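You operate a simulated robot arm through the tools that you are given. There is no shell and no other tool. Be economical: measure what you need, move in short steps, check, and stop when the job is done.

The job below is to be done with a simulated two-armed robot. You get a single attempt, and the scene is never put back.

Task
Hold the hinge bar still and push its pin home.
Fine: tighten the lock screw; put the bar in the table drawer and close it. Where these are worked on the way, their far stop is far enough and under half their travel is too little: table drawer.

The check looks at the end state, three seconds after you hand in, the way a careful person would. Anything else that was tipped, shoved, dropped, spilled or broken makes it a failure.

Robot
Two 7-joint arms with two-finger parallel grippers on one trunk, on a base that drives. Base frame: it is fixed to the floor where the robot stands at the start and does not move with it; the origin is under the middle of the robot, x ahead of it, y to its left, z up; the surface under the hand at the start is at about z = 80. Units: cm, degrees, N and s.
The left shoulder is at the start at [7, 13.4, 125.1], the right one opposite. With the tool pointing down near the work surface each hand reaches from about 10 to 62 cm from the robot's upright axis, wherever it stands, measured 20 degrees to its own side. Places, roughly: hinge pin [50, 10, 80]; inside of the table drawer [50, 20, 60]; lock screw [50, 20, 90]; table drawer [50, 20, 70]. Payload 1.57 kg a hand.
Tool frame (each hand has its own): the origin (TCP) lies between the finger pads and is the grasp point; the fingertips stand 3 cm ahead of it; z points along the fingers, y is the line along which they close. Largest opening 8 cm; finger width 1.7, thickness 1.2; the body of the gripper, 4 by 8.2 cm, starts 8 cm behind the TCP.
Orientation is that of the tool frame in the base frame, as [roll, pitch, yaw] about the fixed x, y, z axes, in that order (R = Rz(yaw) Ry(pitch) Rx(roll)). With the fingers straight down and closing along the base's y, the tool's x points along the base's -x, its y along +y and its z along -z.

Tools
- The arms move only by the tool nudge_tool. It takes "left_steps", "right_steps" or both (then of equal length, played together; a hand with none holds still); each is a list of rows, each a list of 7 numbers: the shift along the tool's x, y, z in units of 400 mm (1.0 is 400 mm), then the turn, a rotation vector about the tool's x, y, z in units of 180 degrees (1.0 is 180 degrees), then the finger opening in cm, from 0 to 8. In form: [[dx, dy, dz, ax, ay, az, fingers], ...]. A call has 1 to 8 rows; each row is the pose to reach, as a shift and turn from the pose commanded when the call began, along the tool's axes at that moment. A call with a number of a shift or a turn outside -1 to 1 is refused whole. Rows are played at 5 a second. More than 5 cm and 8.6 degrees between two rows, or a gripper value outside its range, and nothing of the call is played. A pose out of reach is approached as far as the arm can. The call stops where the force on the tool passes 40 N (or 10 N more than at its start, if that is more) or the arm is blocked; 0.2 s more then pass. The fingers move at their own pace (about 15.3 cm/s each) and stop on an object; they squeeze with about 23 N. The grip force told is the motor's: it shows also when the fingers shut on nothing. Time passes only in rows, and 0.2 s behind the last, so rows that repeat a pose let the fingers close. It gives the time, the measured TCP pose, the force on the tool (base axes), the opening and the grip force at its end, in the units of the frame above (readings bear some noise), with the torque about the TCP (base axes, N m) and any sound that the robot's microphone picked up.
- Cameras (640 x 400 px; columns grow to the right, rows downward): "scene" is now at [11.85, 1.71, 146.45]; the picture's right is [0.33, -0.94, 0.00], its down [-0.76, -0.27, -0.59] and it looks along [0.55, 0.19, -0.81] (base axes); focal length 214 px, centre (320, 200). "left" rides on the left gripper at [7.2, 0.7, -12.2] in its tool frame; the picture's right is [-0.09, 1.00, 0.00], its down [-0.84, -0.08, -0.54] and it looks along [-0.54, -0.05, 0.84] (tool axes); focal length 238 px, centre (320, 200). "right" rides on the right gripper at [7.2, -0.7, -12.2] in its tool frame; the picture's right is [0.09, 1.00, 0.00], its down [-0.84, 0.08, -0.54] and it looks along [-0.54, 0.05, 0.84] (tool axes); focal length 238 px, centre (320, 200). There is no depth. A picture from a camera that has moved, and an enlarged one, comes with that camera's place and axes in the base frame and with its lens. The place of the scene camera against the robot may be out by one fixed shift of up to 1.8 cm in any direction.
- grab_frame(camera): a new picture of that camera. The clock stands still meanwhile.
- lift_body(by): slides the trunk up (or, below 0, down) by that many cm; the arms and the scene camera ride with it, the base frame stays. It gives what a move gives, with no picture.
- base_move(legs): drives the robot by 1 to 6 legs, each [ahead, left, turn to the left] in cm, cm and degrees, along the robot's own axes; the way and the turn of a leg run together, so that a leg with both is an arc; at most 150 cm and 180 degrees a leg. The arms and the cameras ride along, it lands a little off, and it stops where it bumps. It gives what a move gives.
- pan_tilt(pan, tilt): turns the head with the scene camera to pan (to the left, within 86 degrees either way) and tilt (down, from -29 to 69), counted from straight ahead of the robot. It gives what a move gives.
- inspect(camera, box): a new picture of the part [left, top, right, bottom] of that camera's present view, enlarged. The clock stands still meanwhile.
- sign_off(): hands the job in; it is judged then, once.

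Work in short steps. Places have to be worked out from the pictures, the camera data and where the tool is seen: move nearer, look again, correct. Check each grasp and each placing, and mend what went wrong. You have 120 turns and 100 pictures in all, those below and enlarged ones among them. Open the grippers and draw the arms clear of the work before you hand the job in, unless the task says otherwise; then end with one line.

The tools are called after "Request:" by a JSON object that holds its "fn" and its "kwargs". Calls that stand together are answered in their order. nudge_tool: Moves the arms, as the interface text tells. Its arguments: {"type":"object","properties":{"left_steps":{"type":"array"},"right_steps":{"type":"array"}},"required":[]} The other tools are called the same way: lift_body (by) slides the trunk up or down; base_move (legs) drives the base; pan_tilt (pan, tilt) turns the head that bears the scene camera; grab_frame (camera) takes a picture; inspect (camera, box) takes an enlarged picture of a part of a camera's view; sign_off () hands the job in.

At the start:

```text
clock: 0.0
left_position: [36.25, 39.93, 125.38]
left_orientation: [180.0, 0.1, -179.9]
left_ft_force: [-0.5, 0.3, 0.6]
left_torque: [0.01, 0.01, 0.0]
left_gripper_width: 7.99
left_grip_force: 0.1
right_position: [38.96, -1.8, 125.16]
right_orientation: [-180.0, 0.0, 180.0]
right_ft_force: [-0.6, -0.3, 0.2]
right_torque: [0.03, -0.01, -0.03]
right_gripper_width: 8.02
right_grip_force: 0.1
trunk travel left (down, up): [-82.5, 11.5]
robot x, y, heading: [-0.15, 0.0, 0.2]
head pan, tilt: [19.3, 54.1]
```

scene: 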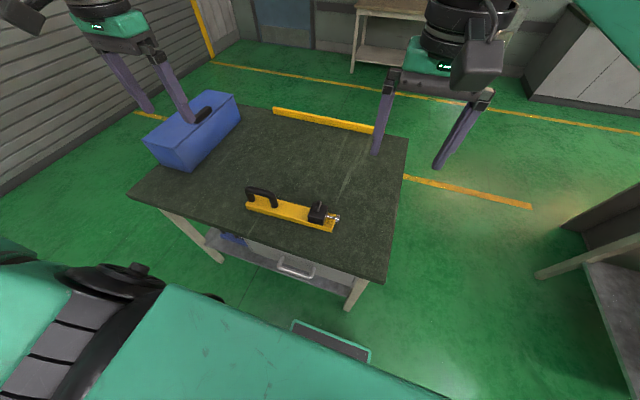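
right: 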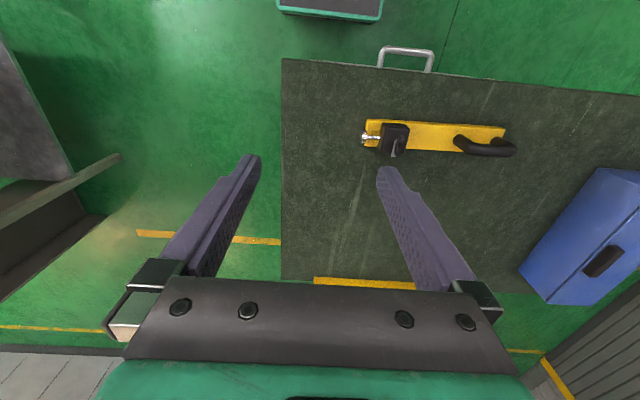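
left: 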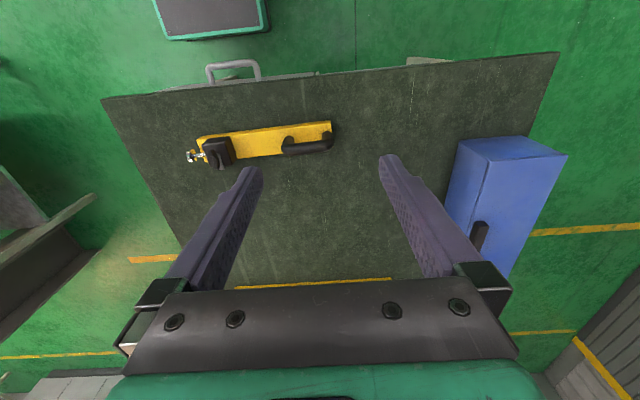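

The bar lies near the front edge of the table, with the drawer under that edge. I'll look closer at the bar and drawer.

Request:
{"fn": "inspect", "kwargs": {"camera": "scene", "box": [220, 170, 380, 290]}}

Request:
{"fn": "inspect", "kwargs": {"camera": "right", "box": [340, 30, 540, 170]}}

Request:
{"fn": "inspect", "kwargs": {"camera": "left", "box": [170, 40, 350, 180]}}

```text
3.33 times, centred on (300, 230) of scene
camera zoom: at [11.85, 1.71, 146.45], right [0.33, -0.94, 0.0], down [-0.76, -0.27, -0.59], along [0.55, 0.19, -0.81], focal length 715 px, centre (387, 100)
```

zoom: 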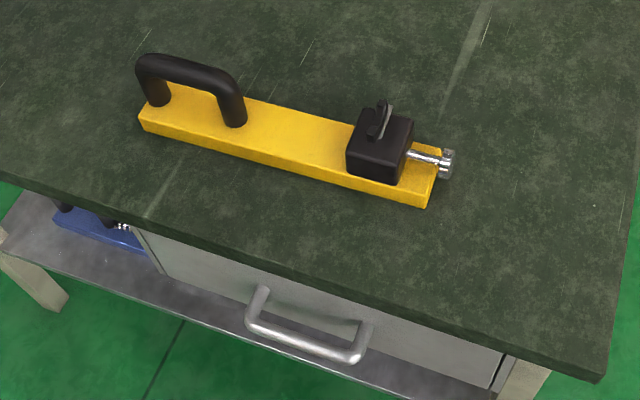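

```text
2.86 times, centred on (440, 100) of right
camera zoom: at [31.59, -2.42, 137.42], right [-0.09, 1.0, 0.0], down [0.84, 0.08, 0.54], along [0.54, 0.05, -0.84], focal length 681 px, centre (-23, 486)
```

zoom: 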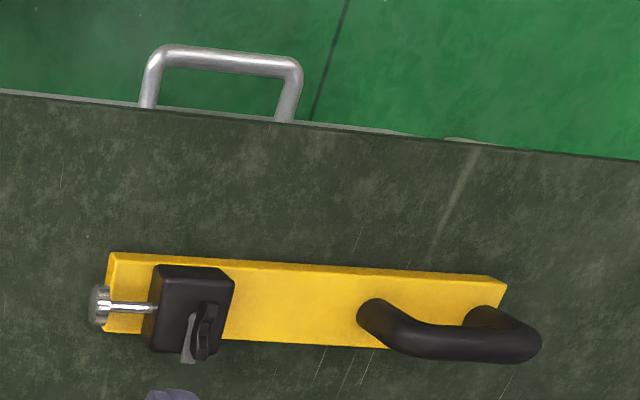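

```text
2.86 times, centred on (260, 110) of left
camera zoom: at [29.13, 40.71, 137.57], right [0.09, 1.0, 0.0], down [0.84, -0.08, 0.54], along [0.54, -0.05, -0.84], focal length 681 px, centre (491, 457)
```

zoom: 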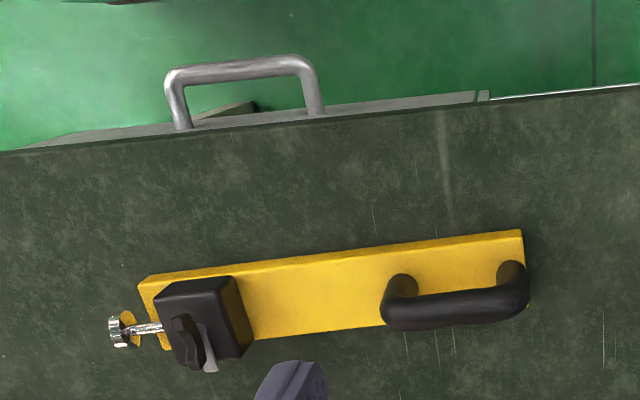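

Triangulating from both wrist cameras, the bar spans about y 9.6–42 and x 44–51, with its top near z 82. The pin head is near [47.6, 8.5, 85] and pushes along +y. I'll bring the left hand above the bar middle, turning it so the fingers close across the bar.

Request:
{"fn": "nudge_tool", "kwargs": {"left_steps": [[-0.0351, -0.0466, 0.0625, 0, 0, 0.047, 8], [-0.0702, -0.0932, 0.125, 0, 0, 0.094, 8], [-0.1053, -0.1398, 0.1875, 0, 0, 0.141, 8], [-0.1404, -0.1864, 0.25, 0, 0, 0.188, 8], [-0.1755, -0.233, 0.3125, 0, 0, 0.235, 8], [-0.2106, -0.2796, 0.375, 0, 0, 0.282, 8], [-0.2457, -0.3262, 0.4375, 0, 0, 0.329, 8], [-0.281, -0.373, 0.5, 0, 0, 0.376, 8]]}}

```text
clock: 1.8
left_position: [47.81, 24.68, 105.24]
left_orientation: [-180.0, 0.0, 112.2]
left_ft_force: [0.2, 0.2, 0.5]
left_torque: [0.03, 0.0, -0.01]
left_gripper_width: 8.0
left_grip_force: 0.1
right_position: [39.04, -1.91, 125.24]
right_orientation: [179.9, -0.1, 179.9]
right_ft_force: [0.3, -0.2, 0.0]
right_torque: [0.04, 0.02, 0.01]
right_gripper_width: 7.98
right_grip_force: 0.0
trunk travel left (down, up): [-82.5, 11.5]
robot x, y, heading: [-0.07, -0.13, 0.0]
head pan, tilt: [19.3, 54.1]
```

The move went as commanded; yaw is 112 and I need about 91. I'll finish the turn and look.

Request:
{"fn": "nudge_tool", "kwargs": {"left_steps": [[0, 0, 0, 0, 0, 0.039, 8], [0, 0, 0, 0, 0, 0.078, 8], [0, 0, 0, 0, 0, 0.117, 8]]}}

Request:
{"fn": "grab_frame", "kwargs": {"camera": "left"}}

Request:
{"fn": "grab_frame", "kwargs": {"camera": "scene"}}

```text
clock: 2.6
left_position: [47.53, 24.94, 105.35]
left_orientation: [-180.0, -0.1, 91.2]
left_ft_force: [0.2, 0.5, 1.1]
left_torque: [-0.01, 0.01, -0.03]
left_gripper_width: 8.0
left_grip_force: 0.0
right_position: [38.86, -1.65, 125.2]
right_orientation: [-180.0, 0.0, -180.0]
right_ft_force: [-0.4, 0.2, 0.5]
right_torque: [-0.01, -0.01, 0.02]
right_gripper_width: 8.01
right_grip_force: 0.1
trunk travel left (down, up): [-82.5, 11.5]
robot x, y, heading: [-0.27, 0.29, -0.1]
head pan, tilt: [19.3, 54.1]
```

```text
93 pictures are left
camera left: at [48.15, 32.25, 117.62], right [1.0, -0.07, 0.0], down [-0.06, -0.84, 0.54], along [-0.04, -0.54, -0.84], focal length 238 px, centre (320, 200)
```

left: 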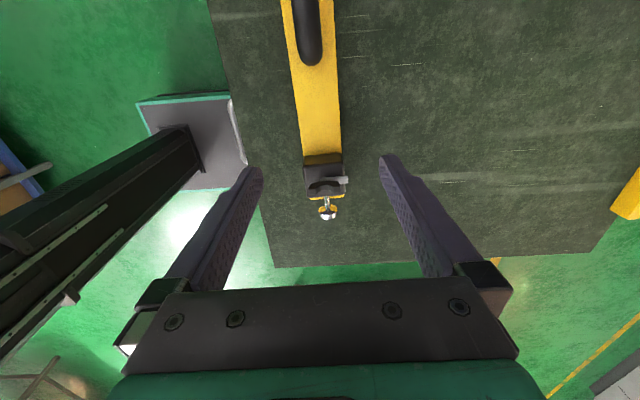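

```text
92 pictures are left
camera scene: at [11.84, 1.72, 146.45], right [0.33, -0.94, 0.0], down [-0.76, -0.27, -0.59], along [0.55, 0.19, -0.81], focal length 214 px, centre (320, 200)
```

scene: 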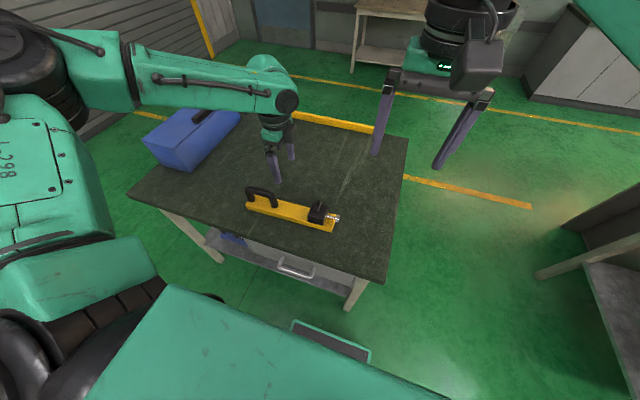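

The bar is about 6 cm wide, centred at x≈47.3. I'll zoom in on the block, screw and pin.

Request:
{"fn": "inspect", "kwargs": {"camera": "left", "box": [280, 140, 370, 230]}}

Request:
{"fn": "inspect", "kwargs": {"camera": "scene", "box": [240, 180, 350, 240]}}

```text
4.44 times, centred on (325, 185) of left
camera zoom: at [48.15, 32.25, 117.62], right [1.0, -0.07, 0.0], down [-0.06, -0.84, 0.54], along [-0.04, -0.54, -0.84], focal length 1059 px, centre (298, 267)
```

zoom: 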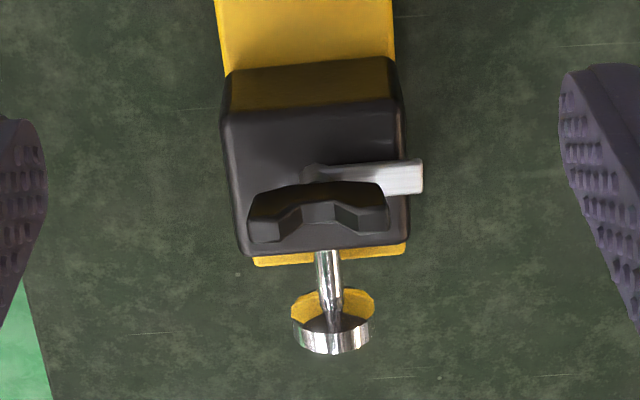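

```text
5.82 times, centred on (295, 210) of scene
camera zoom: at [11.84, 1.72, 146.45], right [0.33, -0.94, 0.0], down [-0.76, -0.27, -0.59], along [0.55, 0.19, -0.81], focal length 1248 px, centre (466, 142)
```

zoom: 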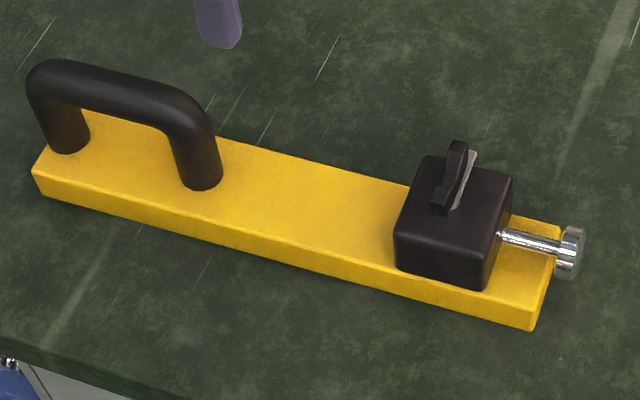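

I'll lower the left hand around the bar at y≈25, stopping with the tips just above the table.

Request:
{"fn": "nudge_tool", "kwargs": {"left_steps": [[-0.0075, 0, 0.11, 0, 0, 0, 8], [-0.0075, 0, 0.22, 0, 0, 0, 8], [-0.0075, 0, 0.33, 0, 0, 0, 8], [-0.0075, 0, 0.43, 0, 0, 0, 8], [-0.0075, 0, 0.48, 0, 0, 0, 8], [-0.0075, 0, 0.5, 0, 0, 0, 8]]}}

Request:
{"fn": "grab_frame", "kwargs": {"camera": "left"}}

```text
clock: 4.0
left_position: [45.99, 25.57, 88.0]
left_orientation: [-180.0, 0.0, 91.3]
left_ft_force: [1.3, -0.3, 0.2]
left_torque: [0.03, -0.01, 0.02]
left_gripper_width: 8.03
left_grip_force: 0.1
left hand out of reach, approached as far as the arm can: row 4, 5, 6
right_position: [38.82, -1.62, 125.19]
right_orientation: [-180.0, -0.1, -180.0]
right_ft_force: [0.0, 0.3, 0.0]
right_torque: [-0.01, 0.05, 0.01]
right_gripper_width: 7.99
right_grip_force: 0.1
trunk travel left (down, up): [-82.5, 11.5]
robot x, y, heading: [0.27, 0.06, -0.1]
head pan, tilt: [19.3, 54.1]
```

```text
89 pictures are left
camera left: at [46.5, 32.87, 100.24], right [1.0, -0.07, 0.0], down [-0.06, -0.84, 0.54], along [-0.04, -0.54, -0.84], focal length 238 px, centre (320, 200)
```

left: 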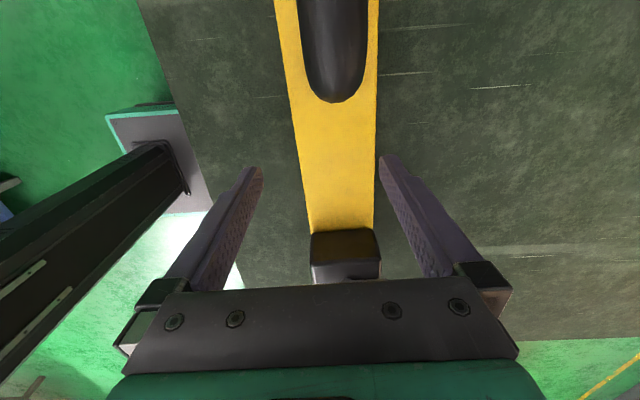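

The reach runs out at this trunk height. I'll raise the hand, then lower the trunk 22 cm so that both arms reach the table comfortably.

Request:
{"fn": "nudge_tool", "kwargs": {"left_steps": [[0, 0, -0.12, 0, 0, 0, 8], [0, 0, -0.24, 0, 0, 0, 8], [0, 0, -0.36, 0, 0, 0, 8], [0, 0, -0.48, 0, 0, 0, 8], [0, 0, -0.58, 0, 0, 0, 8]]}}

Request:
{"fn": "lift_body", "kwargs": {"by": -22}}

```text
clock: 5.2
left_position: [45.67, 25.25, 111.15]
left_orientation: [180.0, 0.1, 91.2]
left_ft_force: [-0.1, -0.4, 1.1]
left_torque: [-0.02, -0.03, 0.02]
left_gripper_width: 8.0
left_grip_force: 0.2
right_position: [38.91, -1.68, 125.28]
right_orientation: [179.9, 0.1, -180.0]
right_ft_force: [-0.4, -0.5, -0.1]
right_torque: [0.05, -0.01, -0.02]
right_gripper_width: 7.99
right_grip_force: 0.0
trunk travel left (down, up): [-82.5, 11.5]
robot x, y, heading: [0.02, 0.36, 0.2]
head pan, tilt: [19.3, 54.1]
```

```text
clock: 7.5
left_position: [45.8, 25.42, 89.05]
left_orientation: [180.0, 0.0, 91.3]
left_ft_force: [0.9, 0.2, 0.2]
left_torque: [-0.02, -0.03, -0.01]
left_gripper_width: 8.01
left_grip_force: 0.1
right_position: [38.86, -1.74, 103.33]
right_orientation: [180.0, 0.0, -179.9]
right_ft_force: [0.6, -0.1, -0.3]
right_torque: [-0.02, -0.02, 0.0]
right_gripper_width: 8.0
right_grip_force: 0.1
trunk travel left (down, up): [-60.5, 33.5]
robot x, y, heading: [-0.5, 0.04, 0.1]
head pan, tilt: [19.3, 54.1]
```

Now I centre over the bar (x 47.3) and go down to TCP z≈83.6, with tips about 0.6 cm above the table.

Request:
{"fn": "nudge_tool", "kwargs": {"left_steps": [[0, 0.0375, 0.0, 0, 0, 0, 8], [0, 0.0375, 0.05, 0, 0, 0, 8], [0, 0.0375, 0.1, 0, 0, 0, 8], [0, 0.0375, 0.136, 0, 0, 0, 8], [0, 0.0375, 0.136, 0, 0, 0, 8]]}}

Request:
{"fn": "grab_frame", "kwargs": {"camera": "left"}}

Request:
{"fn": "grab_frame", "kwargs": {"camera": "right"}}

```text
clock: 8.7
left_position: [47.29, 25.36, 83.64]
left_orientation: [180.0, 0.0, 91.3]
left_ft_force: [0.5, -0.2, -0.2]
left_torque: [-0.01, 0.0, 0.0]
left_gripper_width: 8.02
left_grip_force: 0.0
right_position: [38.92, -1.88, 103.24]
right_orientation: [179.9, 0.0, -180.0]
right_ft_force: [-0.1, 0.1, -0.5]
right_torque: [0.01, 0.0, 0.01]
right_gripper_width: 7.99
right_grip_force: 0.0
trunk travel left (down, up): [-60.5, 33.5]
robot x, y, heading: [-0.06, -0.13, 0.1]
head pan, tilt: [19.3, 54.1]
```

```text
88 pictures are left
camera left: at [47.84, 32.67, 95.9], right [1.0, -0.07, 0.0], down [-0.06, -0.84, 0.54], along [-0.04, -0.54, -0.84], focal length 238 px, centre (320, 200)
```

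left: 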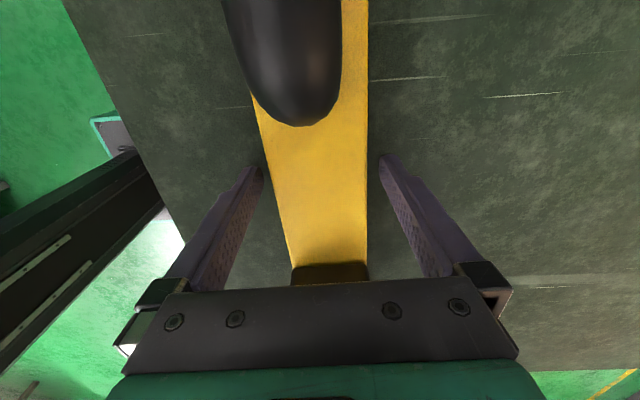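

```text
87 pictures are left
camera right: at [31.57, -2.43, 115.43], right [-0.09, 1.0, 0.0], down [0.84, 0.08, 0.54], along [0.54, 0.05, -0.84], focal length 238 px, centre (320, 200)
```

right: 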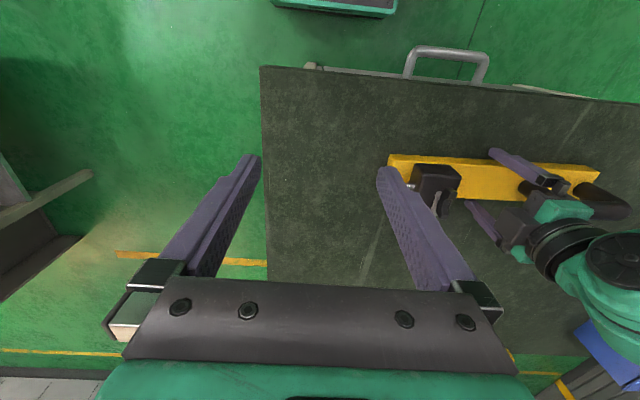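

The bar is centred between the fingers, so I close the left gripper.

Request:
{"fn": "nudge_tool", "kwargs": {"left_steps": [[0, 0, 0, 0, 0, 0, 6.5], [0, 0, 0, 0, 0, 0, 5.5], [0, 0, 0, 0, 0, 0, 5], [0, 0, 0, 0, 0, 0, 5]]}}

Request:
{"fn": "grab_frame", "kwargs": {"camera": "left"}}

```text
clock: 9.7
left_position: [47.28, 25.39, 83.6]
left_orientation: [-180.0, 0.0, 91.3]
left_ft_force: [-2.4, -0.9, 0.3]
left_torque: [0.21, 0.05, 0.25]
left_gripper_width: 5.99
left_grip_force: 23.1
right_position: [38.9, -1.74, 103.2]
right_orientation: [-180.0, 0.0, 180.0]
right_ft_force: [0.3, 0.2, 0.3]
right_torque: [0.01, -0.02, 0.04]
right_gripper_width: 8.03
right_grip_force: 0.1
trunk travel left (down, up): [-60.5, 33.5]
robot x, y, heading: [-0.16, -0.09, -0.2]
head pan, tilt: [19.3, 54.1]
```

```text
86 pictures are left
camera left: at [47.85, 32.66, 95.89], right [1.0, -0.07, 0.0], down [-0.06, -0.84, 0.54], along [-0.04, -0.54, -0.84], focal length 238 px, centre (320, 200)
```

left: 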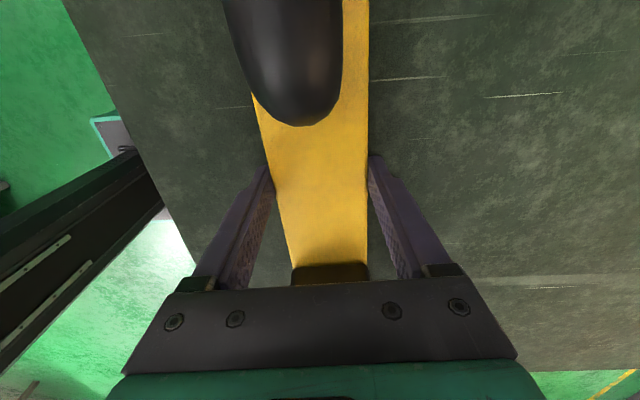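

The bar is held (6.0 cm wide, 23 N). Next I bring the right hand, fingers closed, to just outside the pin head and look.

Request:
{"fn": "nudge_tool", "kwargs": {"right_steps": [[-0.0725, 0.043, 0.068, 0, 0, 0, 4], [-0.145, 0.087, 0.137, 0, 0, 0, 0], [-0.2175, 0.13, 0.205, 0, 0, 0, 0], [-0.2175, 0.13, 0.205, 0, 0, 0, 0]]}}

Request:
{"fn": "grab_frame", "kwargs": {"camera": "right"}}

Request:
{"fn": "inspect", "kwargs": {"camera": "scene", "box": [240, 60, 480, 220]}}

```text
clock: 10.7
left_position: [47.43, 25.4, 83.56]
left_orientation: [179.9, 0.0, 91.3]
left_ft_force: [0.8, 1.5, -0.8]
left_torque: [-0.27, 0.15, 0.01]
left_gripper_width: 5.98
left_grip_force: 23.6
right_position: [47.82, 3.57, 95.07]
right_orientation: [179.9, 0.0, 180.0]
right_ft_force: [-0.3, -0.6, -0.1]
right_torque: [0.01, -0.01, 0.03]
right_gripper_width: 0.0
right_grip_force: 21.1
trunk travel left (down, up): [-60.5, 33.5]
robot x, y, heading: [-0.12, 0.03, 0.0]
head pan, tilt: [19.3, 54.1]
```

```text
85 pictures are left
camera right: at [40.41, 2.83, 107.23], right [-0.09, 1.0, 0.0], down [0.84, 0.08, 0.54], along [0.54, 0.05, -0.84], focal length 238 px, centre (320, 200)
```

right: 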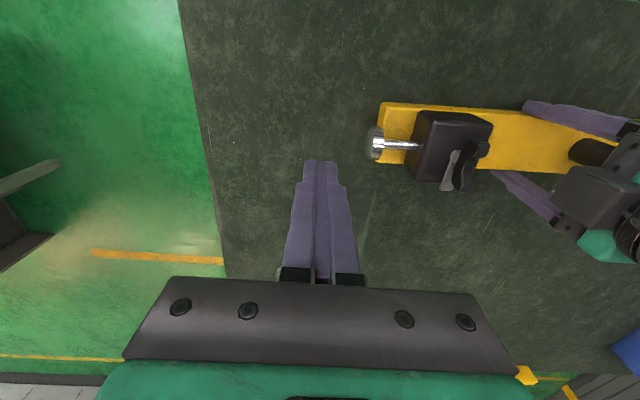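

```text
2.50 times, centred on (360, 140) of scene
camera zoom: at [11.9, 1.75, 124.44], right [0.33, -0.94, 0.0], down [-0.77, -0.27, -0.59], along [0.55, 0.19, -0.81], focal length 536 px, centre (220, 350)
```

zoom: 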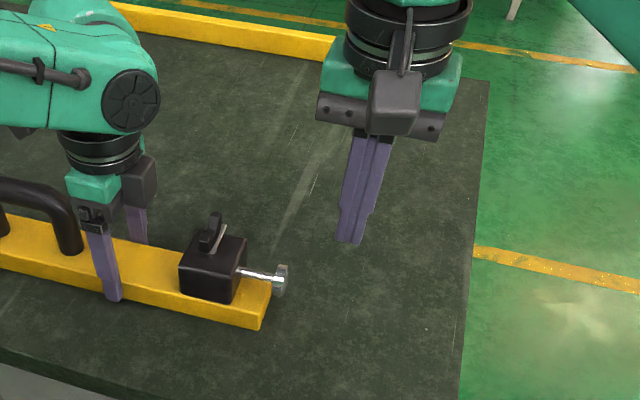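

The pin head is near [47.8, 8.7, 85.3]. I lower the right fingertips to z≈84, still off to the side at y 3.6, and check.

Request:
{"fn": "nudge_tool", "kwargs": {"right_steps": [[0, 0, 0.1, 0, 0, 0, 0], [0, 0, 0.17, 0, 0, 0, 0], [0, 0, 0.202, 0, 0, 0, 0], [0, 0.04, 0.202, 0, 0, 0, 0]]}}

Request:
{"fn": "grab_frame", "kwargs": {"camera": "right"}}

Request:
{"fn": "inspect", "kwargs": {"camera": "scene", "box": [280, 120, 400, 200]}}

```text
clock: 11.7
left_position: [47.28, 25.4, 83.51]
left_orientation: [179.9, 0.0, 91.2]
left_ft_force: [0.2, 1.7, 0.8]
left_torque: [-0.25, -0.07, 0.07]
left_gripper_width: 5.97
left_grip_force: 22.9
right_position: [47.76, 5.12, 86.95]
right_orientation: [180.0, 0.0, 180.0]
right_ft_force: [0.1, 0.5, -0.1]
right_torque: [0.01, -0.02, -0.01]
right_gripper_width: 0.0
right_grip_force: 20.8
trunk travel left (down, up): [-60.5, 33.5]
robot x, y, heading: [-0.11, -0.13, -0.3]
head pan, tilt: [19.3, 54.1]
```

```text
83 pictures are left
camera right: at [40.33, 4.44, 99.01], right [-0.09, 1.0, 0.0], down [0.84, 0.08, 0.54], along [0.54, 0.05, -0.84], focal length 238 px, centre (320, 200)
```

right: 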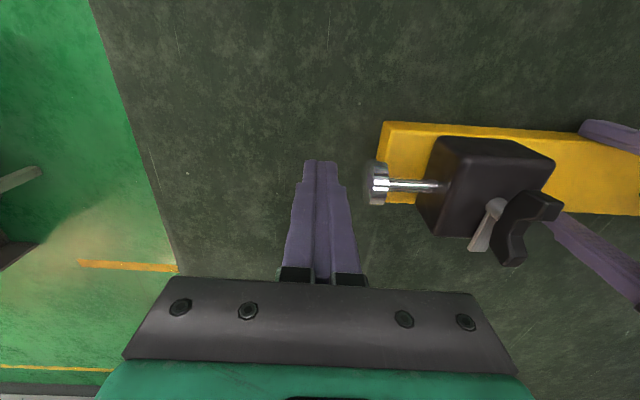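

```text
5.00 times, centred on (340, 160) of scene
camera zoom: at [11.87, 1.76, 124.44], right [0.33, -0.94, 0.0], down [-0.77, -0.27, -0.59], along [0.55, 0.19, -0.81], focal length 1072 px, centre (220, 400)
```

zoom: 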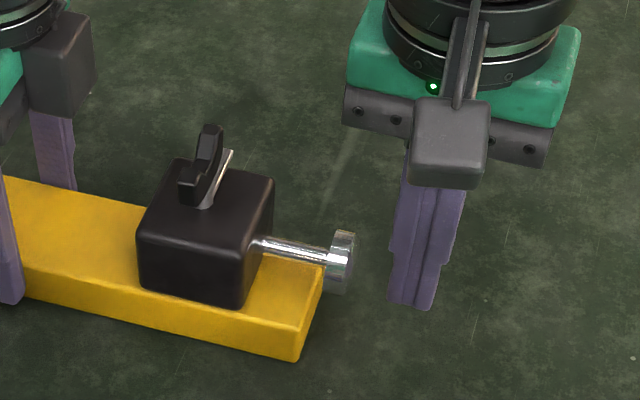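

The fingertips line up with the pin head. I push along +y in small steps, watching force and the left hand.

Request:
{"fn": "nudge_tool", "kwargs": {"right_steps": [[0, 0.025, 0, 0, 0, 0, 0], [0, 0.05, 0, 0, 0, 0, 0], [0, 0.07, 0, 0, 0, 0, 0], [0, 0.085, 0, 0, 0, 0, 0], [0, 0.1, 0, 0, 0, 0, 0]]}}

Request:
{"fn": "inspect", "kwargs": {"camera": "scene", "box": [280, 120, 400, 200]}}

```text
clock: 12.9
left_position: [47.15, 25.43, 83.73]
left_orientation: [-180.0, 0.0, 91.2]
left_ft_force: [0.0, 5.3, 0.9]
left_torque: [0.68, 0.27, 0.22]
left_gripper_width: 5.97
left_grip_force: 22.7
right_position: [47.64, 9.19, 86.86]
right_orientation: [179.9, 0.0, -179.9]
right_ft_force: [-1.1, -3.9, -2.3]
right_torque: [-0.1, -0.04, 0.03]
right_gripper_width: 0.02
right_grip_force: 21.2
trunk travel left (down, up): [-60.5, 33.5]
robot x, y, heading: [-0.02, 0.09, 0.1]
head pan, tilt: [19.3, 54.1]
```

```text
5.00 times, centred on (340, 160) of scene
camera zoom: at [11.84, 1.76, 124.45], right [0.33, -0.94, 0.0], down [-0.76, -0.27, -0.59], along [0.55, 0.19, -0.81], focal length 1072 px, centre (220, 400)
```

zoom: 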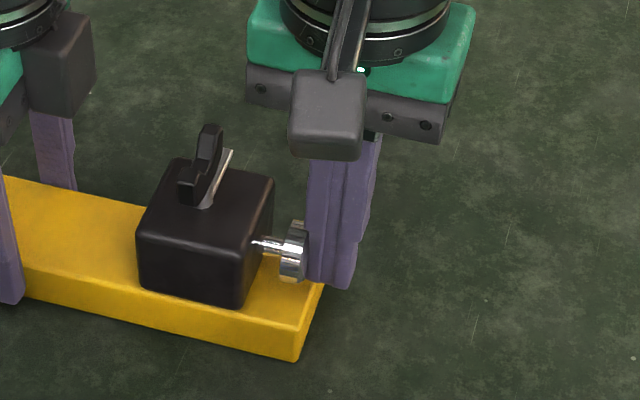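

The pin slides in with about 4 N of friction and the bar hasn't moved. I keep pushing until it stops.

Request:
{"fn": "nudge_tool", "kwargs": {"right_steps": [[0, 0.015, 0, 0, 0, 0, 0], [0, 0.025, 0, 0, 0, 0, 0], [0, 0.035, 0, 0, 0, 0, 0], [0, 0.045, 0, 0, 0, 0, 0], [0, 0.055, 0, 0, 0, 0, 0]]}}

Request:
{"fn": "inspect", "kwargs": {"camera": "scene", "box": [280, 120, 400, 200]}}

```text
clock: 14.1
left_position: [47.32, 25.31, 83.52]
left_orientation: [-180.0, 0.2, 91.2]
left_ft_force: [2.6, 6.9, -1.3]
left_torque: [0.24, -0.06, 0.29]
left_gripper_width: 6.0
left_grip_force: 22.8
right_position: [47.63, 11.34, 86.97]
right_orientation: [179.8, -0.1, -180.0]
right_ft_force: [-2.5, -7.2, -1.2]
right_torque: [-0.18, 0.05, 0.08]
right_gripper_width: 0.0
right_grip_force: 20.7
trunk travel left (down, up): [-60.5, 33.5]
robot x, y, heading: [-0.17, 0.08, -0.0]
head pan, tilt: [19.3, 54.1]
```

```text
5.00 times, centred on (340, 160) of scene
camera zoom: at [11.91, 1.7, 124.44], right [0.33, -0.94, 0.0], down [-0.77, -0.27, -0.59], along [0.55, 0.19, -0.81], focal length 1072 px, centre (220, 400)
```

zoom: 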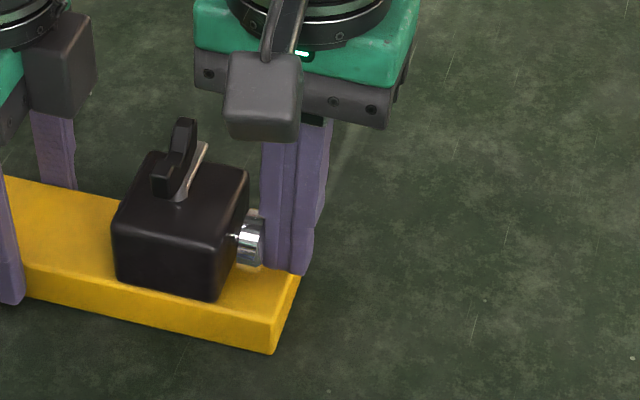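

Part of that push slid the bar through the left grip by about 1 cm, and the head still has a small gap to the block. A better way is to squeeze head against block with one gripper. I'll back the right hand off, raise it, and open and lift the left hand.

Request:
{"fn": "nudge_tool", "kwargs": {"right_steps": [[0, -0.05, 0, 0, 0, 0, 0], [0, -0.1, -0.05, 0, 0, 0, 0], [0, -0.1, -0.15, 0, 0, 0, 0], [0, -0.05, -0.22, 0, 0, 0, 6], [0, -0.05, -0.22, 0, 0, 0, 8]], "left_steps": [[0, 0, 0, 0, 0, 0, 6.5], [0, 0, 0, 0, 0, 0, 8], [0, 0, 0, 0, 0, 0, 8], [0, 0, -0.1, 0, 0, 0, 8], [0, 0, -0.2, 0, 0, 0, 8]]}}

Request:
{"fn": "grab_frame", "kwargs": {"camera": "left"}}

Request:
{"fn": "grab_frame", "kwargs": {"camera": "right"}}

Request:
{"fn": "inspect", "kwargs": {"camera": "scene", "box": [240, 100, 400, 200]}}

```text
clock: 15.3
left_position: [47.16, 25.28, 91.76]
left_orientation: [180.0, -0.1, 91.3]
left_ft_force: [-0.3, -0.1, -0.5]
left_torque: [0.03, -0.02, 0.0]
left_gripper_width: 8.03
left_grip_force: 0.1
right_position: [47.78, 9.23, 95.79]
right_orientation: [179.9, 0.0, -179.9]
right_ft_force: [0.4, -0.4, 0.8]
right_torque: [0.04, 0.0, -0.03]
right_gripper_width: 8.0
right_grip_force: 0.1
trunk travel left (down, up): [-60.5, 33.5]
robot x, y, heading: [0.3, 0.03, -0.3]
head pan, tilt: [19.3, 54.1]
```

```text
79 pictures are left
camera left: at [47.81, 32.58, 104.2], right [1.0, -0.07, 0.0], down [-0.06, -0.84, 0.54], along [-0.04, -0.54, -0.84], focal length 238 px, centre (320, 200)
```

left: 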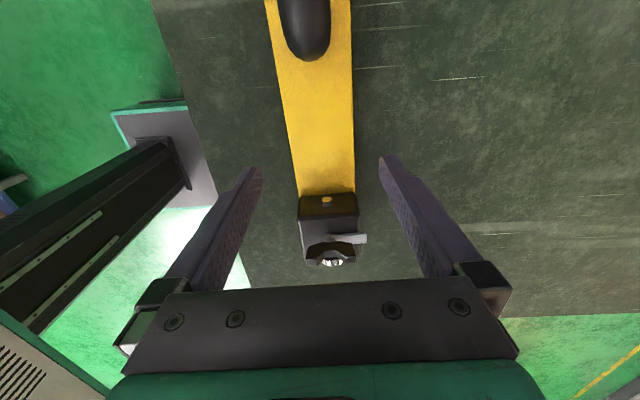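

```text
78 pictures are left
camera right: at [40.43, 8.52, 108.0], right [-0.09, 1.0, 0.0], down [0.84, 0.08, 0.54], along [0.54, 0.05, -0.84], focal length 238 px, centre (320, 200)
```

right: 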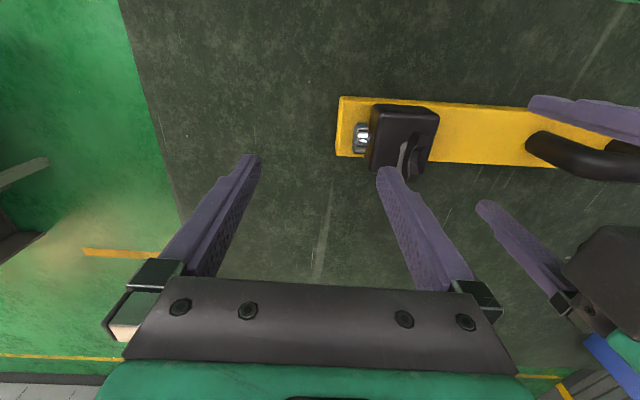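

```text
4.00 times, centred on (320, 150) of scene
camera zoom: at [11.84, 1.56, 124.45], right [0.33, -0.94, 0.0], down [-0.76, -0.27, -0.59], along [0.55, 0.19, -0.81], focal length 858 px, centre (320, 400)
```

zoom: 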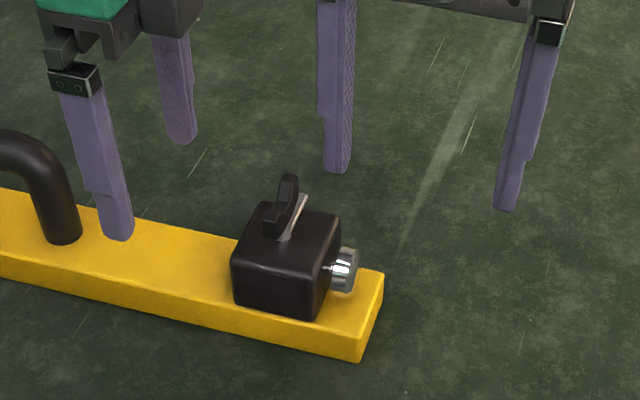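

An orange spot shows at the block's back face. I'll zoom on both sides of the block.

Request:
{"fn": "inspect", "kwargs": {"camera": "left", "box": [280, 170, 380, 280]}}

Request:
{"fn": "inspect", "kwargs": {"camera": "right", "box": [330, 80, 460, 190]}}

```text
3.64 times, centred on (330, 225) of left
camera zoom: at [47.81, 32.58, 104.2], right [1.0, -0.07, 0.0], down [-0.06, -0.84, 0.54], along [-0.04, -0.54, -0.84], focal length 867 px, centre (284, 109)
```

zoom: 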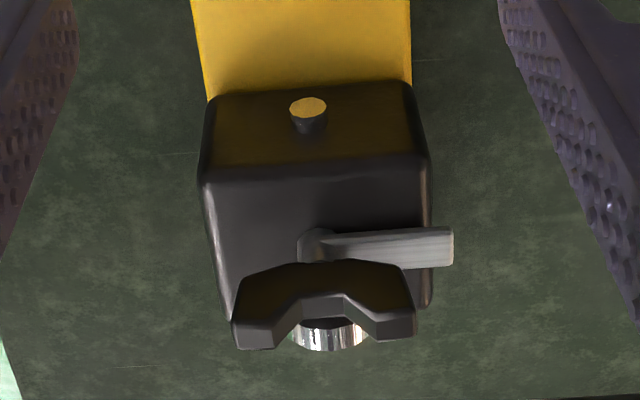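

```text
3.64 times, centred on (395, 135) of right
camera zoom: at [40.43, 8.52, 108.0], right [-0.09, 1.0, 0.0], down [0.84, 0.08, 0.54], along [0.54, 0.05, -0.84], focal length 867 px, centre (47, 436)
```

zoom: 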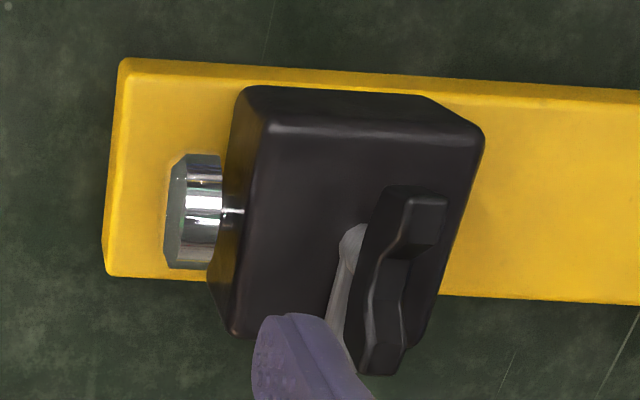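

The pin tip has emerged at the back face, and roughly 0.4–0.5 cm of gap remains under the head. I move the left hand above the handle first to clear space and see the handle.

Request:
{"fn": "nudge_tool", "kwargs": {"left_steps": [[0, 0, -0.1, 0, 0, 0, 8], [0.1, 0, -0.1, 0, 0, 0, 8], [0.2, 0, -0.1, 0, 0, 0, 8], [0.3, 0, -0.1, 0, 0, 0, 8]]}}

Request:
{"fn": "grab_frame", "kwargs": {"camera": "left"}}

Request:
{"fn": "grab_frame", "kwargs": {"camera": "scene"}}

```text
clock: 16.3
left_position: [46.81, 37.52, 95.6]
left_orientation: [-179.9, 0.0, 91.3]
left_ft_force: [-0.3, -0.2, 0.3]
left_torque: [-0.02, 0.05, 0.02]
left_gripper_width: 8.01
left_grip_force: 0.0
right_position: [47.73, 9.32, 95.89]
right_orientation: [180.0, 0.0, 180.0]
right_ft_force: [0.2, 0.2, 0.9]
right_torque: [-0.02, 0.01, 0.01]
right_gripper_width: 7.98
right_grip_force: 0.2
trunk travel left (down, up): [-60.5, 33.5]
robot x, y, heading: [0.01, 0.03, -0.0]
head pan, tilt: [19.3, 54.1]
```

```text
74 pictures are left
camera left: at [47.41, 44.75, 107.91], right [1.0, -0.07, 0.0], down [-0.06, -0.84, 0.54], along [-0.04, -0.54, -0.84], focal length 238 px, centre (320, 200)
```

left: 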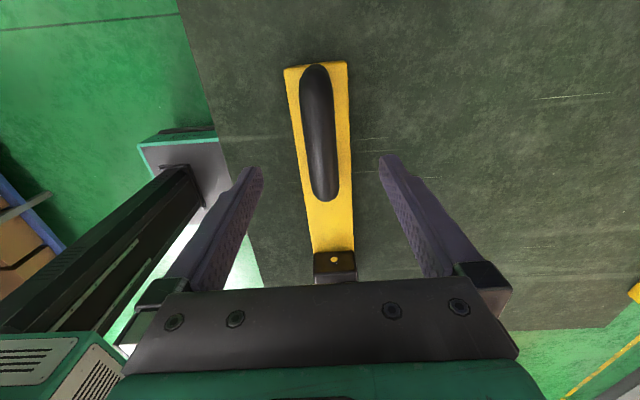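

```text
73 pictures are left
camera scene: at [11.82, 1.79, 124.45], right [0.33, -0.94, 0.0], down [-0.76, -0.27, -0.59], along [0.55, 0.19, -0.81], focal length 214 px, centre (320, 200)
```

scene: 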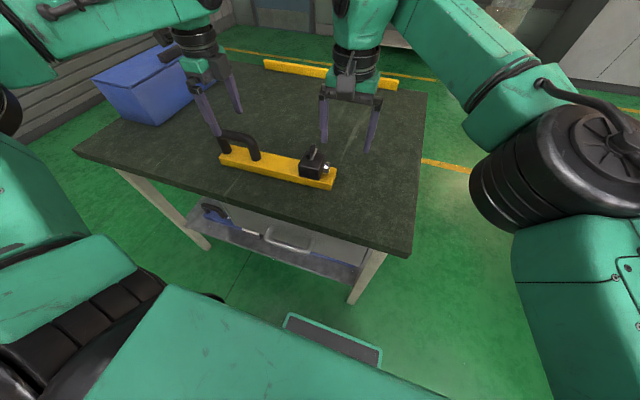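

The handle rod is centred under the left hand. I lower the left hand onto the rod and grip it, while the right moves above the block with a slight x offset so its rear finger clears the pin tip.

Request:
{"fn": "nudge_tool", "kwargs": {"left_steps": [[0, 0, 0.08, 0, 0, 0, 8], [0, 0, 0.16, 0, 0, 0, 8], [0, 0, 0.215, 0, 0, 0, 8], [0, 0, 0.215, 0, 0, 0, 4], [0, 0, 0.215, 0, 0, 0, 1], [0, 0, 0.215, 0, 0, 0, 1]], "right_steps": [[0.01, 0.05, -0.05, 0, 0, 0, 8], [0.02, 0.1, -0.05, 0, 0, 0, 8], [0.036, 0.157, -0.05, 0, 0, 0, 8], [0.036, 0.157, -0.05, 0, 0, 0, 8], [0.036, 0.157, -0.05, 0, 0, 0, 8], [0.036, 0.157, -0.05, 0, 0, 0, 8]]}}

Request:
{"fn": "grab_frame", "kwargs": {"camera": "right"}}

Request:
{"fn": "grab_frame", "kwargs": {"camera": "left"}}

```text
clock: 17.7
left_position: [46.87, 37.3, 87.07]
left_orientation: [180.0, 0.0, 91.3]
left_ft_force: [-0.2, 1.5, 1.0]
left_torque: [-0.16, -0.1, 0.38]
left_gripper_width: 2.56
left_grip_force: 22.6
right_position: [45.39, 13.83, 97.44]
right_orientation: [179.9, 0.1, -180.0]
right_ft_force: [0.6, 0.0, 0.1]
right_torque: [-0.01, -0.02, 0.0]
right_gripper_width: 8.0
right_grip_force: 0.1
right hand out of reach, approached as far as the arm can: row 2, 3, 4, 5, 6
trunk travel left (down, up): [-60.5, 33.5]
robot x, y, heading: [0.04, 0.09, 0.0]
head pan, tilt: [19.3, 54.1]
```

```text
72 pictures are left
camera right: at [38.01, 13.18, 109.59], right [-0.09, 1.0, 0.0], down [0.84, 0.08, 0.54], along [0.54, 0.05, -0.84], focal length 238 px, centre (320, 200)
```

right: 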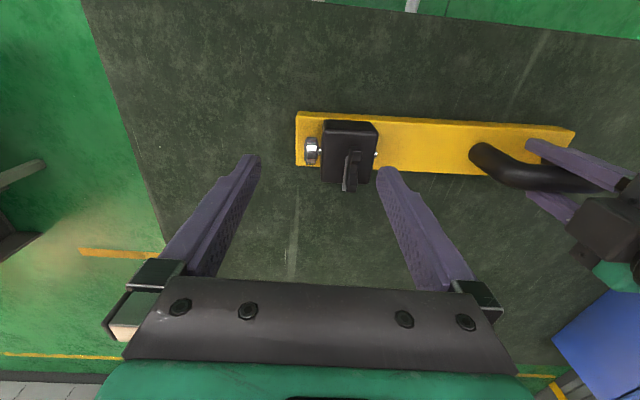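

```text
71 pictures are left
camera left: at [47.38, 44.63, 99.3], right [1.0, -0.07, 0.0], down [-0.06, -0.84, 0.54], along [-0.04, -0.54, -0.84], focal length 238 px, centre (320, 200)
```

left: 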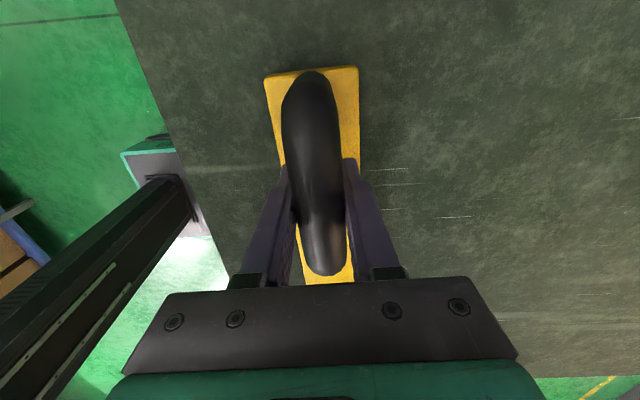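

The left hand holds the handle, but the right arm is at its reach limit here. I release, raise the left hand, and drive the robot 12 cm left so both arms reach the work.

Request:
{"fn": "nudge_tool", "kwargs": {"left_steps": [[0, 0, 0, 0, 0, 0, 5], [0, 0, 0, 0, 0, 0, 8], [0, 0, -0.12, 0, 0, 0, 8], [0, 0, -0.24, 0, 0, 0, 8], [0, 0, -0.35, 0, 0, 0, 8]], "right_steps": [[0, 0, -0.05, 0, 0, 0, 8], [0, 0, -0.1, 0, 0, 0, 8], [0, 0, -0.1, 0, 0, 0, 8], [0, 0, -0.1, 0, 0, 0, 8], [0, 0, -0.1, 0, 0, 0, 8]]}}

Request:
{"fn": "base_move", "kwargs": {"legs": [[0, 12, 0]]}}

```text
clock: 18.9
left_position: [47.11, 37.37, 101.18]
left_orientation: [180.0, -0.1, 91.4]
left_ft_force: [-0.2, -0.6, -0.7]
left_torque: [-0.04, 0.0, 0.01]
left_gripper_width: 8.0
left_grip_force: 0.0
right_position: [45.14, 12.4, 101.34]
right_orientation: [179.6, 0.0, 179.4]
right_ft_force: [-0.3, 0.3, 0.6]
right_torque: [0.0, 0.03, 0.01]
right_gripper_width: 8.01
right_grip_force: 0.1
right hand out of reach, approached as far as the arm can: row 1, 2, 3, 4, 5
trunk travel left (down, up): [-60.5, 33.5]
robot x, y, heading: [-0.09, 0.07, -0.1]
head pan, tilt: [19.3, 54.1]
```

```text
clock: 20.2
left_position: [47.07, 49.34, 101.12]
left_orientation: [180.0, 0.0, 91.3]
left_ft_force: [0.4, 0.1, 0.0]
left_torque: [0.02, 0.0, 0.02]
left_gripper_width: 7.97
left_grip_force: 0.0
right_position: [45.15, 24.46, 101.38]
right_orientation: [179.5, 0.0, 179.5]
right_ft_force: [0.4, 0.1, 0.1]
right_torque: [-0.01, 0.01, -0.04]
right_gripper_width: 7.97
right_grip_force: 0.0
trunk travel left (down, up): [-60.5, 33.5]
robot x, y, heading: [0.0, 11.94, 0.5]
head pan, tilt: [19.3, 54.1]
```

Drive landed well. I send the left hand back to the handle to grip it, and the right hand to above the block at [46.3, 15.6, 97].

Request:
{"fn": "nudge_tool", "kwargs": {"left_steps": [[-0.1, -0.002, 0.03, 0, 0, 0, 8], [-0.2, -0.005, 0.06, 0, 0, 0, 8], [-0.301, -0.005, 0.11, 0, 0, 0, 8], [-0.301, -0.005, 0.22, 0, 0, 0, 8], [-0.301, -0.005, 0.31, 0, 0, 0, 8], [-0.301, -0.005, 0.353, 0, 0, 0, 8], [-0.301, -0.005, 0.353, 0, 0, 0, 1], [-0.301, -0.005, 0.353, 0, 0, 0, 1]], "right_steps": [[-0.01, -0.08, 0.02, 0, 0, 0, 8], [-0.02, -0.15, 0.05, 0, 0, 0, 8], [-0.029, -0.2215, 0.1, 0, 0, 0, 8], [-0.029, -0.2215, 0.1, 0, 0, 0, 8], [-0.029, -0.2215, 0.1, 0, 0, 0, 8], [-0.029, -0.2215, 0.1, 0, 0, 0, 8], [-0.029, -0.2215, 0.1, 0, 0, 0, 8], [-0.029, -0.2215, 0.1, 0, 0, 0, 8]]}}

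Request:
{"fn": "grab_frame", "kwargs": {"camera": "right"}}

Request:
{"fn": "grab_frame", "kwargs": {"camera": "left"}}

```text
clock: 22.0
left_position: [47.07, 37.41, 86.75]
left_orientation: [-179.9, 0.1, 91.3]
left_ft_force: [0.4, -1.3, 0.5]
left_torque: [-0.23, -0.2, 0.13]
left_gripper_width: 2.56
left_grip_force: 23.3
right_position: [46.33, 15.54, 97.22]
right_orientation: [179.6, 0.0, 179.4]
right_ft_force: [0.3, -1.3, 0.4]
right_torque: [-0.01, -0.01, 0.01]
right_gripper_width: 8.0
right_grip_force: 0.0
trunk travel left (down, up): [-60.5, 33.5]
robot x, y, heading: [-0.09, 12.27, 0.0]
head pan, tilt: [19.3, 54.1]
```

```text
70 pictures are left
camera right: at [38.96, 14.9, 109.45], right [-0.08, 1.0, 0.01], down [0.84, 0.06, 0.54], along [0.54, 0.05, -0.84], focal length 238 px, centre (320, 200)
```

right: 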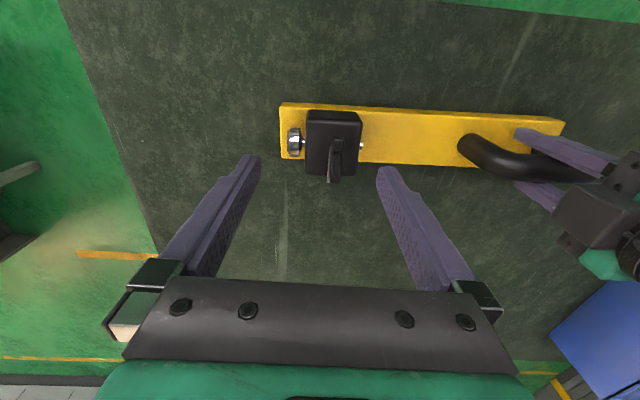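

```text
69 pictures are left
camera left: at [47.62, 44.7, 99.15], right [1.0, -0.07, 0.0], down [-0.06, -0.84, 0.54], along [-0.04, -0.54, -0.84], focal length 238 px, centre (320, 200)
```

left: 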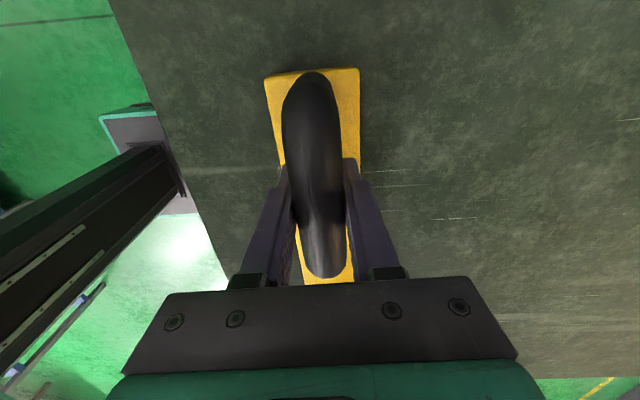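

The pin tip sticks out at the back centre, so a squeeze would press on it. Instead I'll block the bar's left end with the left fingertips and push the head again with the right, to confirm it is fully home.

Request:
{"fn": "nudge_tool", "kwargs": {"left_steps": [[0, 0, 0, 0, 0, 0, 5], [0, 0, 0, 0, 0, 0, 8], [0, 0, -0.1, 0, 0, 0, 8], [0, 0, -0.2, 0, 0, 0, 6], [0.1, 0, -0.2, 0, 0, 0, 0], [0.19, 0, -0.2, 0, 0, 0, 0], [0.19, 0, -0.08, 0, 0, 0, 0], [0.19, 0, 0.03, 0, 0, 0, 0]], "right_steps": [[-0.015, -0.05, 0, 0, 0, 0, 4], [-0.029, -0.1, 0, 0, 0, 0, 0], [-0.029, -0.151, 0, 0, 0, 0, 0], [-0.029, -0.165, 0.1, 0, 0, 0, 0], [-0.029, -0.165, 0.2, 0, 0, 0, 0], [-0.029, -0.165, 0.258, 0, 0, 0, 0], [-0.029, -0.165, 0.258, 0, 0, 0, 0], [-0.029, -0.165, 0.258, 0, 0, 0, 0]]}}

Request:
{"fn": "grab_frame", "kwargs": {"camera": "left"}}

Request:
{"fn": "grab_frame", "kwargs": {"camera": "right"}}

```text
clock: 23.8
left_position: [46.92, 44.96, 85.69]
left_orientation: [-179.9, 0.1, 91.3]
left_ft_force: [-0.9, 0.4, -0.4]
left_torque: [-0.02, 0.0, 0.01]
left_gripper_width: 0.0
left_grip_force: 21.2
right_position: [47.42, 9.26, 86.93]
right_orientation: [179.6, 0.1, 179.4]
right_ft_force: [0.1, 0.2, -0.6]
right_torque: [-0.01, 0.01, 0.01]
right_gripper_width: 0.02
right_grip_force: 21.4
trunk travel left (down, up): [-60.5, 33.5]
robot x, y, heading: [0.08, 12.11, 0.1]
head pan, tilt: [19.3, 54.1]
```

```text
68 pictures are left
camera left: at [47.47, 52.16, 97.93], right [1.0, -0.07, 0.0], down [-0.06, -0.84, 0.54], along [-0.04, -0.54, -0.84], focal length 238 px, centre (320, 200)
```

left: 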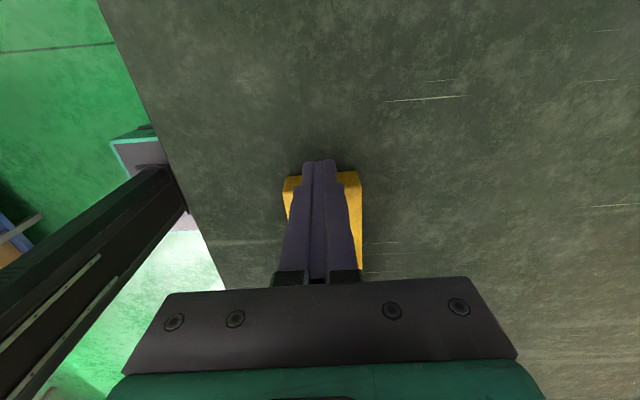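

```text
67 pictures are left
camera right: at [40.02, 8.48, 99.07], right [-0.08, 1.0, 0.01], down [0.84, 0.06, 0.54], along [0.54, 0.05, -0.84], focal length 238 px, centre (320, 200)
```

right: 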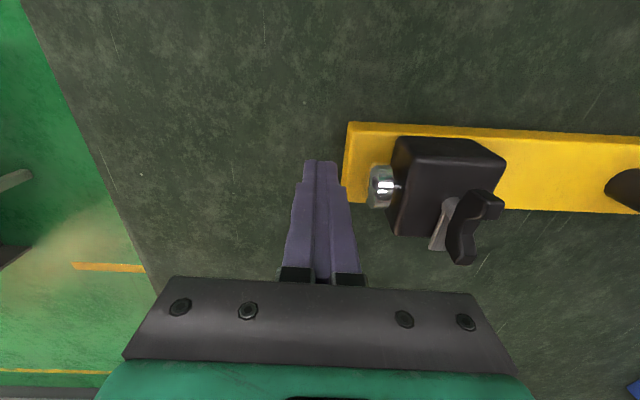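

The left fingertips are just past the bar end (y≈44.0). I shift 0.5 cm out, lower to z 83.6, and return lightly to contact.

Request:
{"fn": "nudge_tool", "kwargs": {"left_steps": [[0.0125, 0, 0, 0, 0, 0, 0], [0.0125, 0, 0.03, 0, 0, 0, 0], [0.0125, 0, 0.052, 0, 0, 0, 0], [0.0, 0, 0.052, 0, 0, 0, 0]]}}

Request:
{"fn": "grab_frame", "kwargs": {"camera": "left"}}

```text
clock: 24.8
left_position: [46.92, 44.87, 83.77]
left_orientation: [-180.0, 0.0, 91.3]
left_ft_force: [0.3, -0.2, 1.4]
left_torque: [-0.03, -0.01, 0.01]
left_gripper_width: 0.01
left_grip_force: 20.8
right_position: [47.23, 9.17, 86.86]
right_orientation: [179.7, -0.1, 179.4]
right_ft_force: [0.5, -0.2, -0.3]
right_torque: [0.02, -0.01, 0.02]
right_gripper_width: 0.0
right_grip_force: 21.0
trunk travel left (down, up): [-60.5, 33.5]
robot x, y, heading: [0.14, 11.94, 0.0]
head pan, tilt: [19.3, 54.1]
```

```text
66 pictures are left
camera left: at [47.46, 52.17, 96.01], right [1.0, -0.07, 0.0], down [-0.06, -0.84, 0.54], along [-0.04, -0.54, -0.84], focal length 238 px, centre (320, 200)
```

left: 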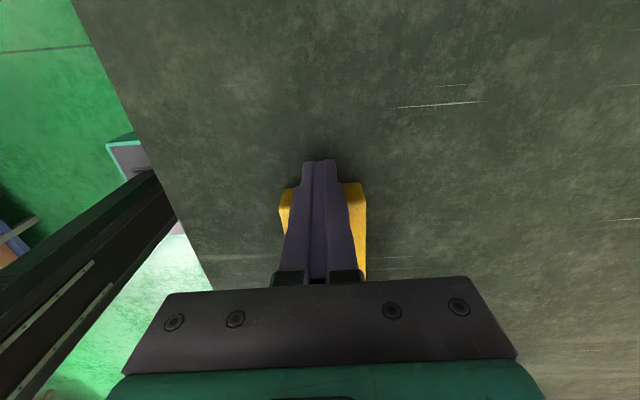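

The left hand blocks the bar end. I push the pin head again in fine steps.

Request:
{"fn": "nudge_tool", "kwargs": {"right_steps": [[-0.006, 0.025, 0, 0, 0, 0, 0], [-0.006, 0.045, 0, 0, 0, 0, 0], [-0.006, 0.055, 0, 0, 0, 0, 0], [-0.006, 0.062, 0, 0, 0, 0, 0], [-0.006, 0.069, 0, 0, 0, 0, 0], [-0.006, 0.076, 0, 0, 0, 0, 0], [-0.006, 0.083, 0, 0, 0, 0, 0]]}}

Request:
{"fn": "inspect", "kwargs": {"camera": "right", "box": [270, 120, 450, 270]}}

```text
clock: 26.4
left_position: [46.96, 44.84, 83.79]
left_orientation: [180.0, 0.0, 91.5]
left_ft_force: [0.0, 11.3, 0.2]
left_torque: [-0.59, -0.01, -0.01]
left_gripper_width: 0.01
left_grip_force: 21.6
right_position: [47.6, 12.23, 86.97]
right_orientation: [179.7, 0.1, 179.3]
right_ft_force: [-1.1, -16.7, 2.7]
right_torque: [-0.32, 0.05, 0.07]
right_gripper_width: 0.0
right_grip_force: 21.3
trunk travel left (down, up): [-60.5, 33.5]
robot x, y, heading: [-0.2, 12.26, 0.2]
head pan, tilt: [19.3, 54.1]
```

```text
2.67 times, centred on (360, 195) of right
camera zoom: at [40.28, 11.5, 99.15], right [-0.08, 1.0, 0.0], down [0.84, 0.06, 0.54], along [0.54, 0.05, -0.84], focal length 636 px, centre (213, 213)
```

zoom: 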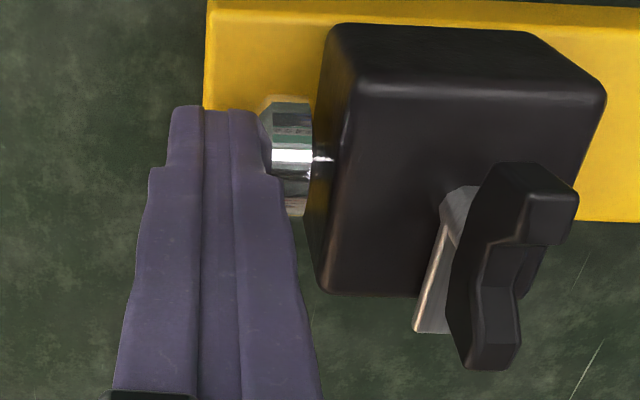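

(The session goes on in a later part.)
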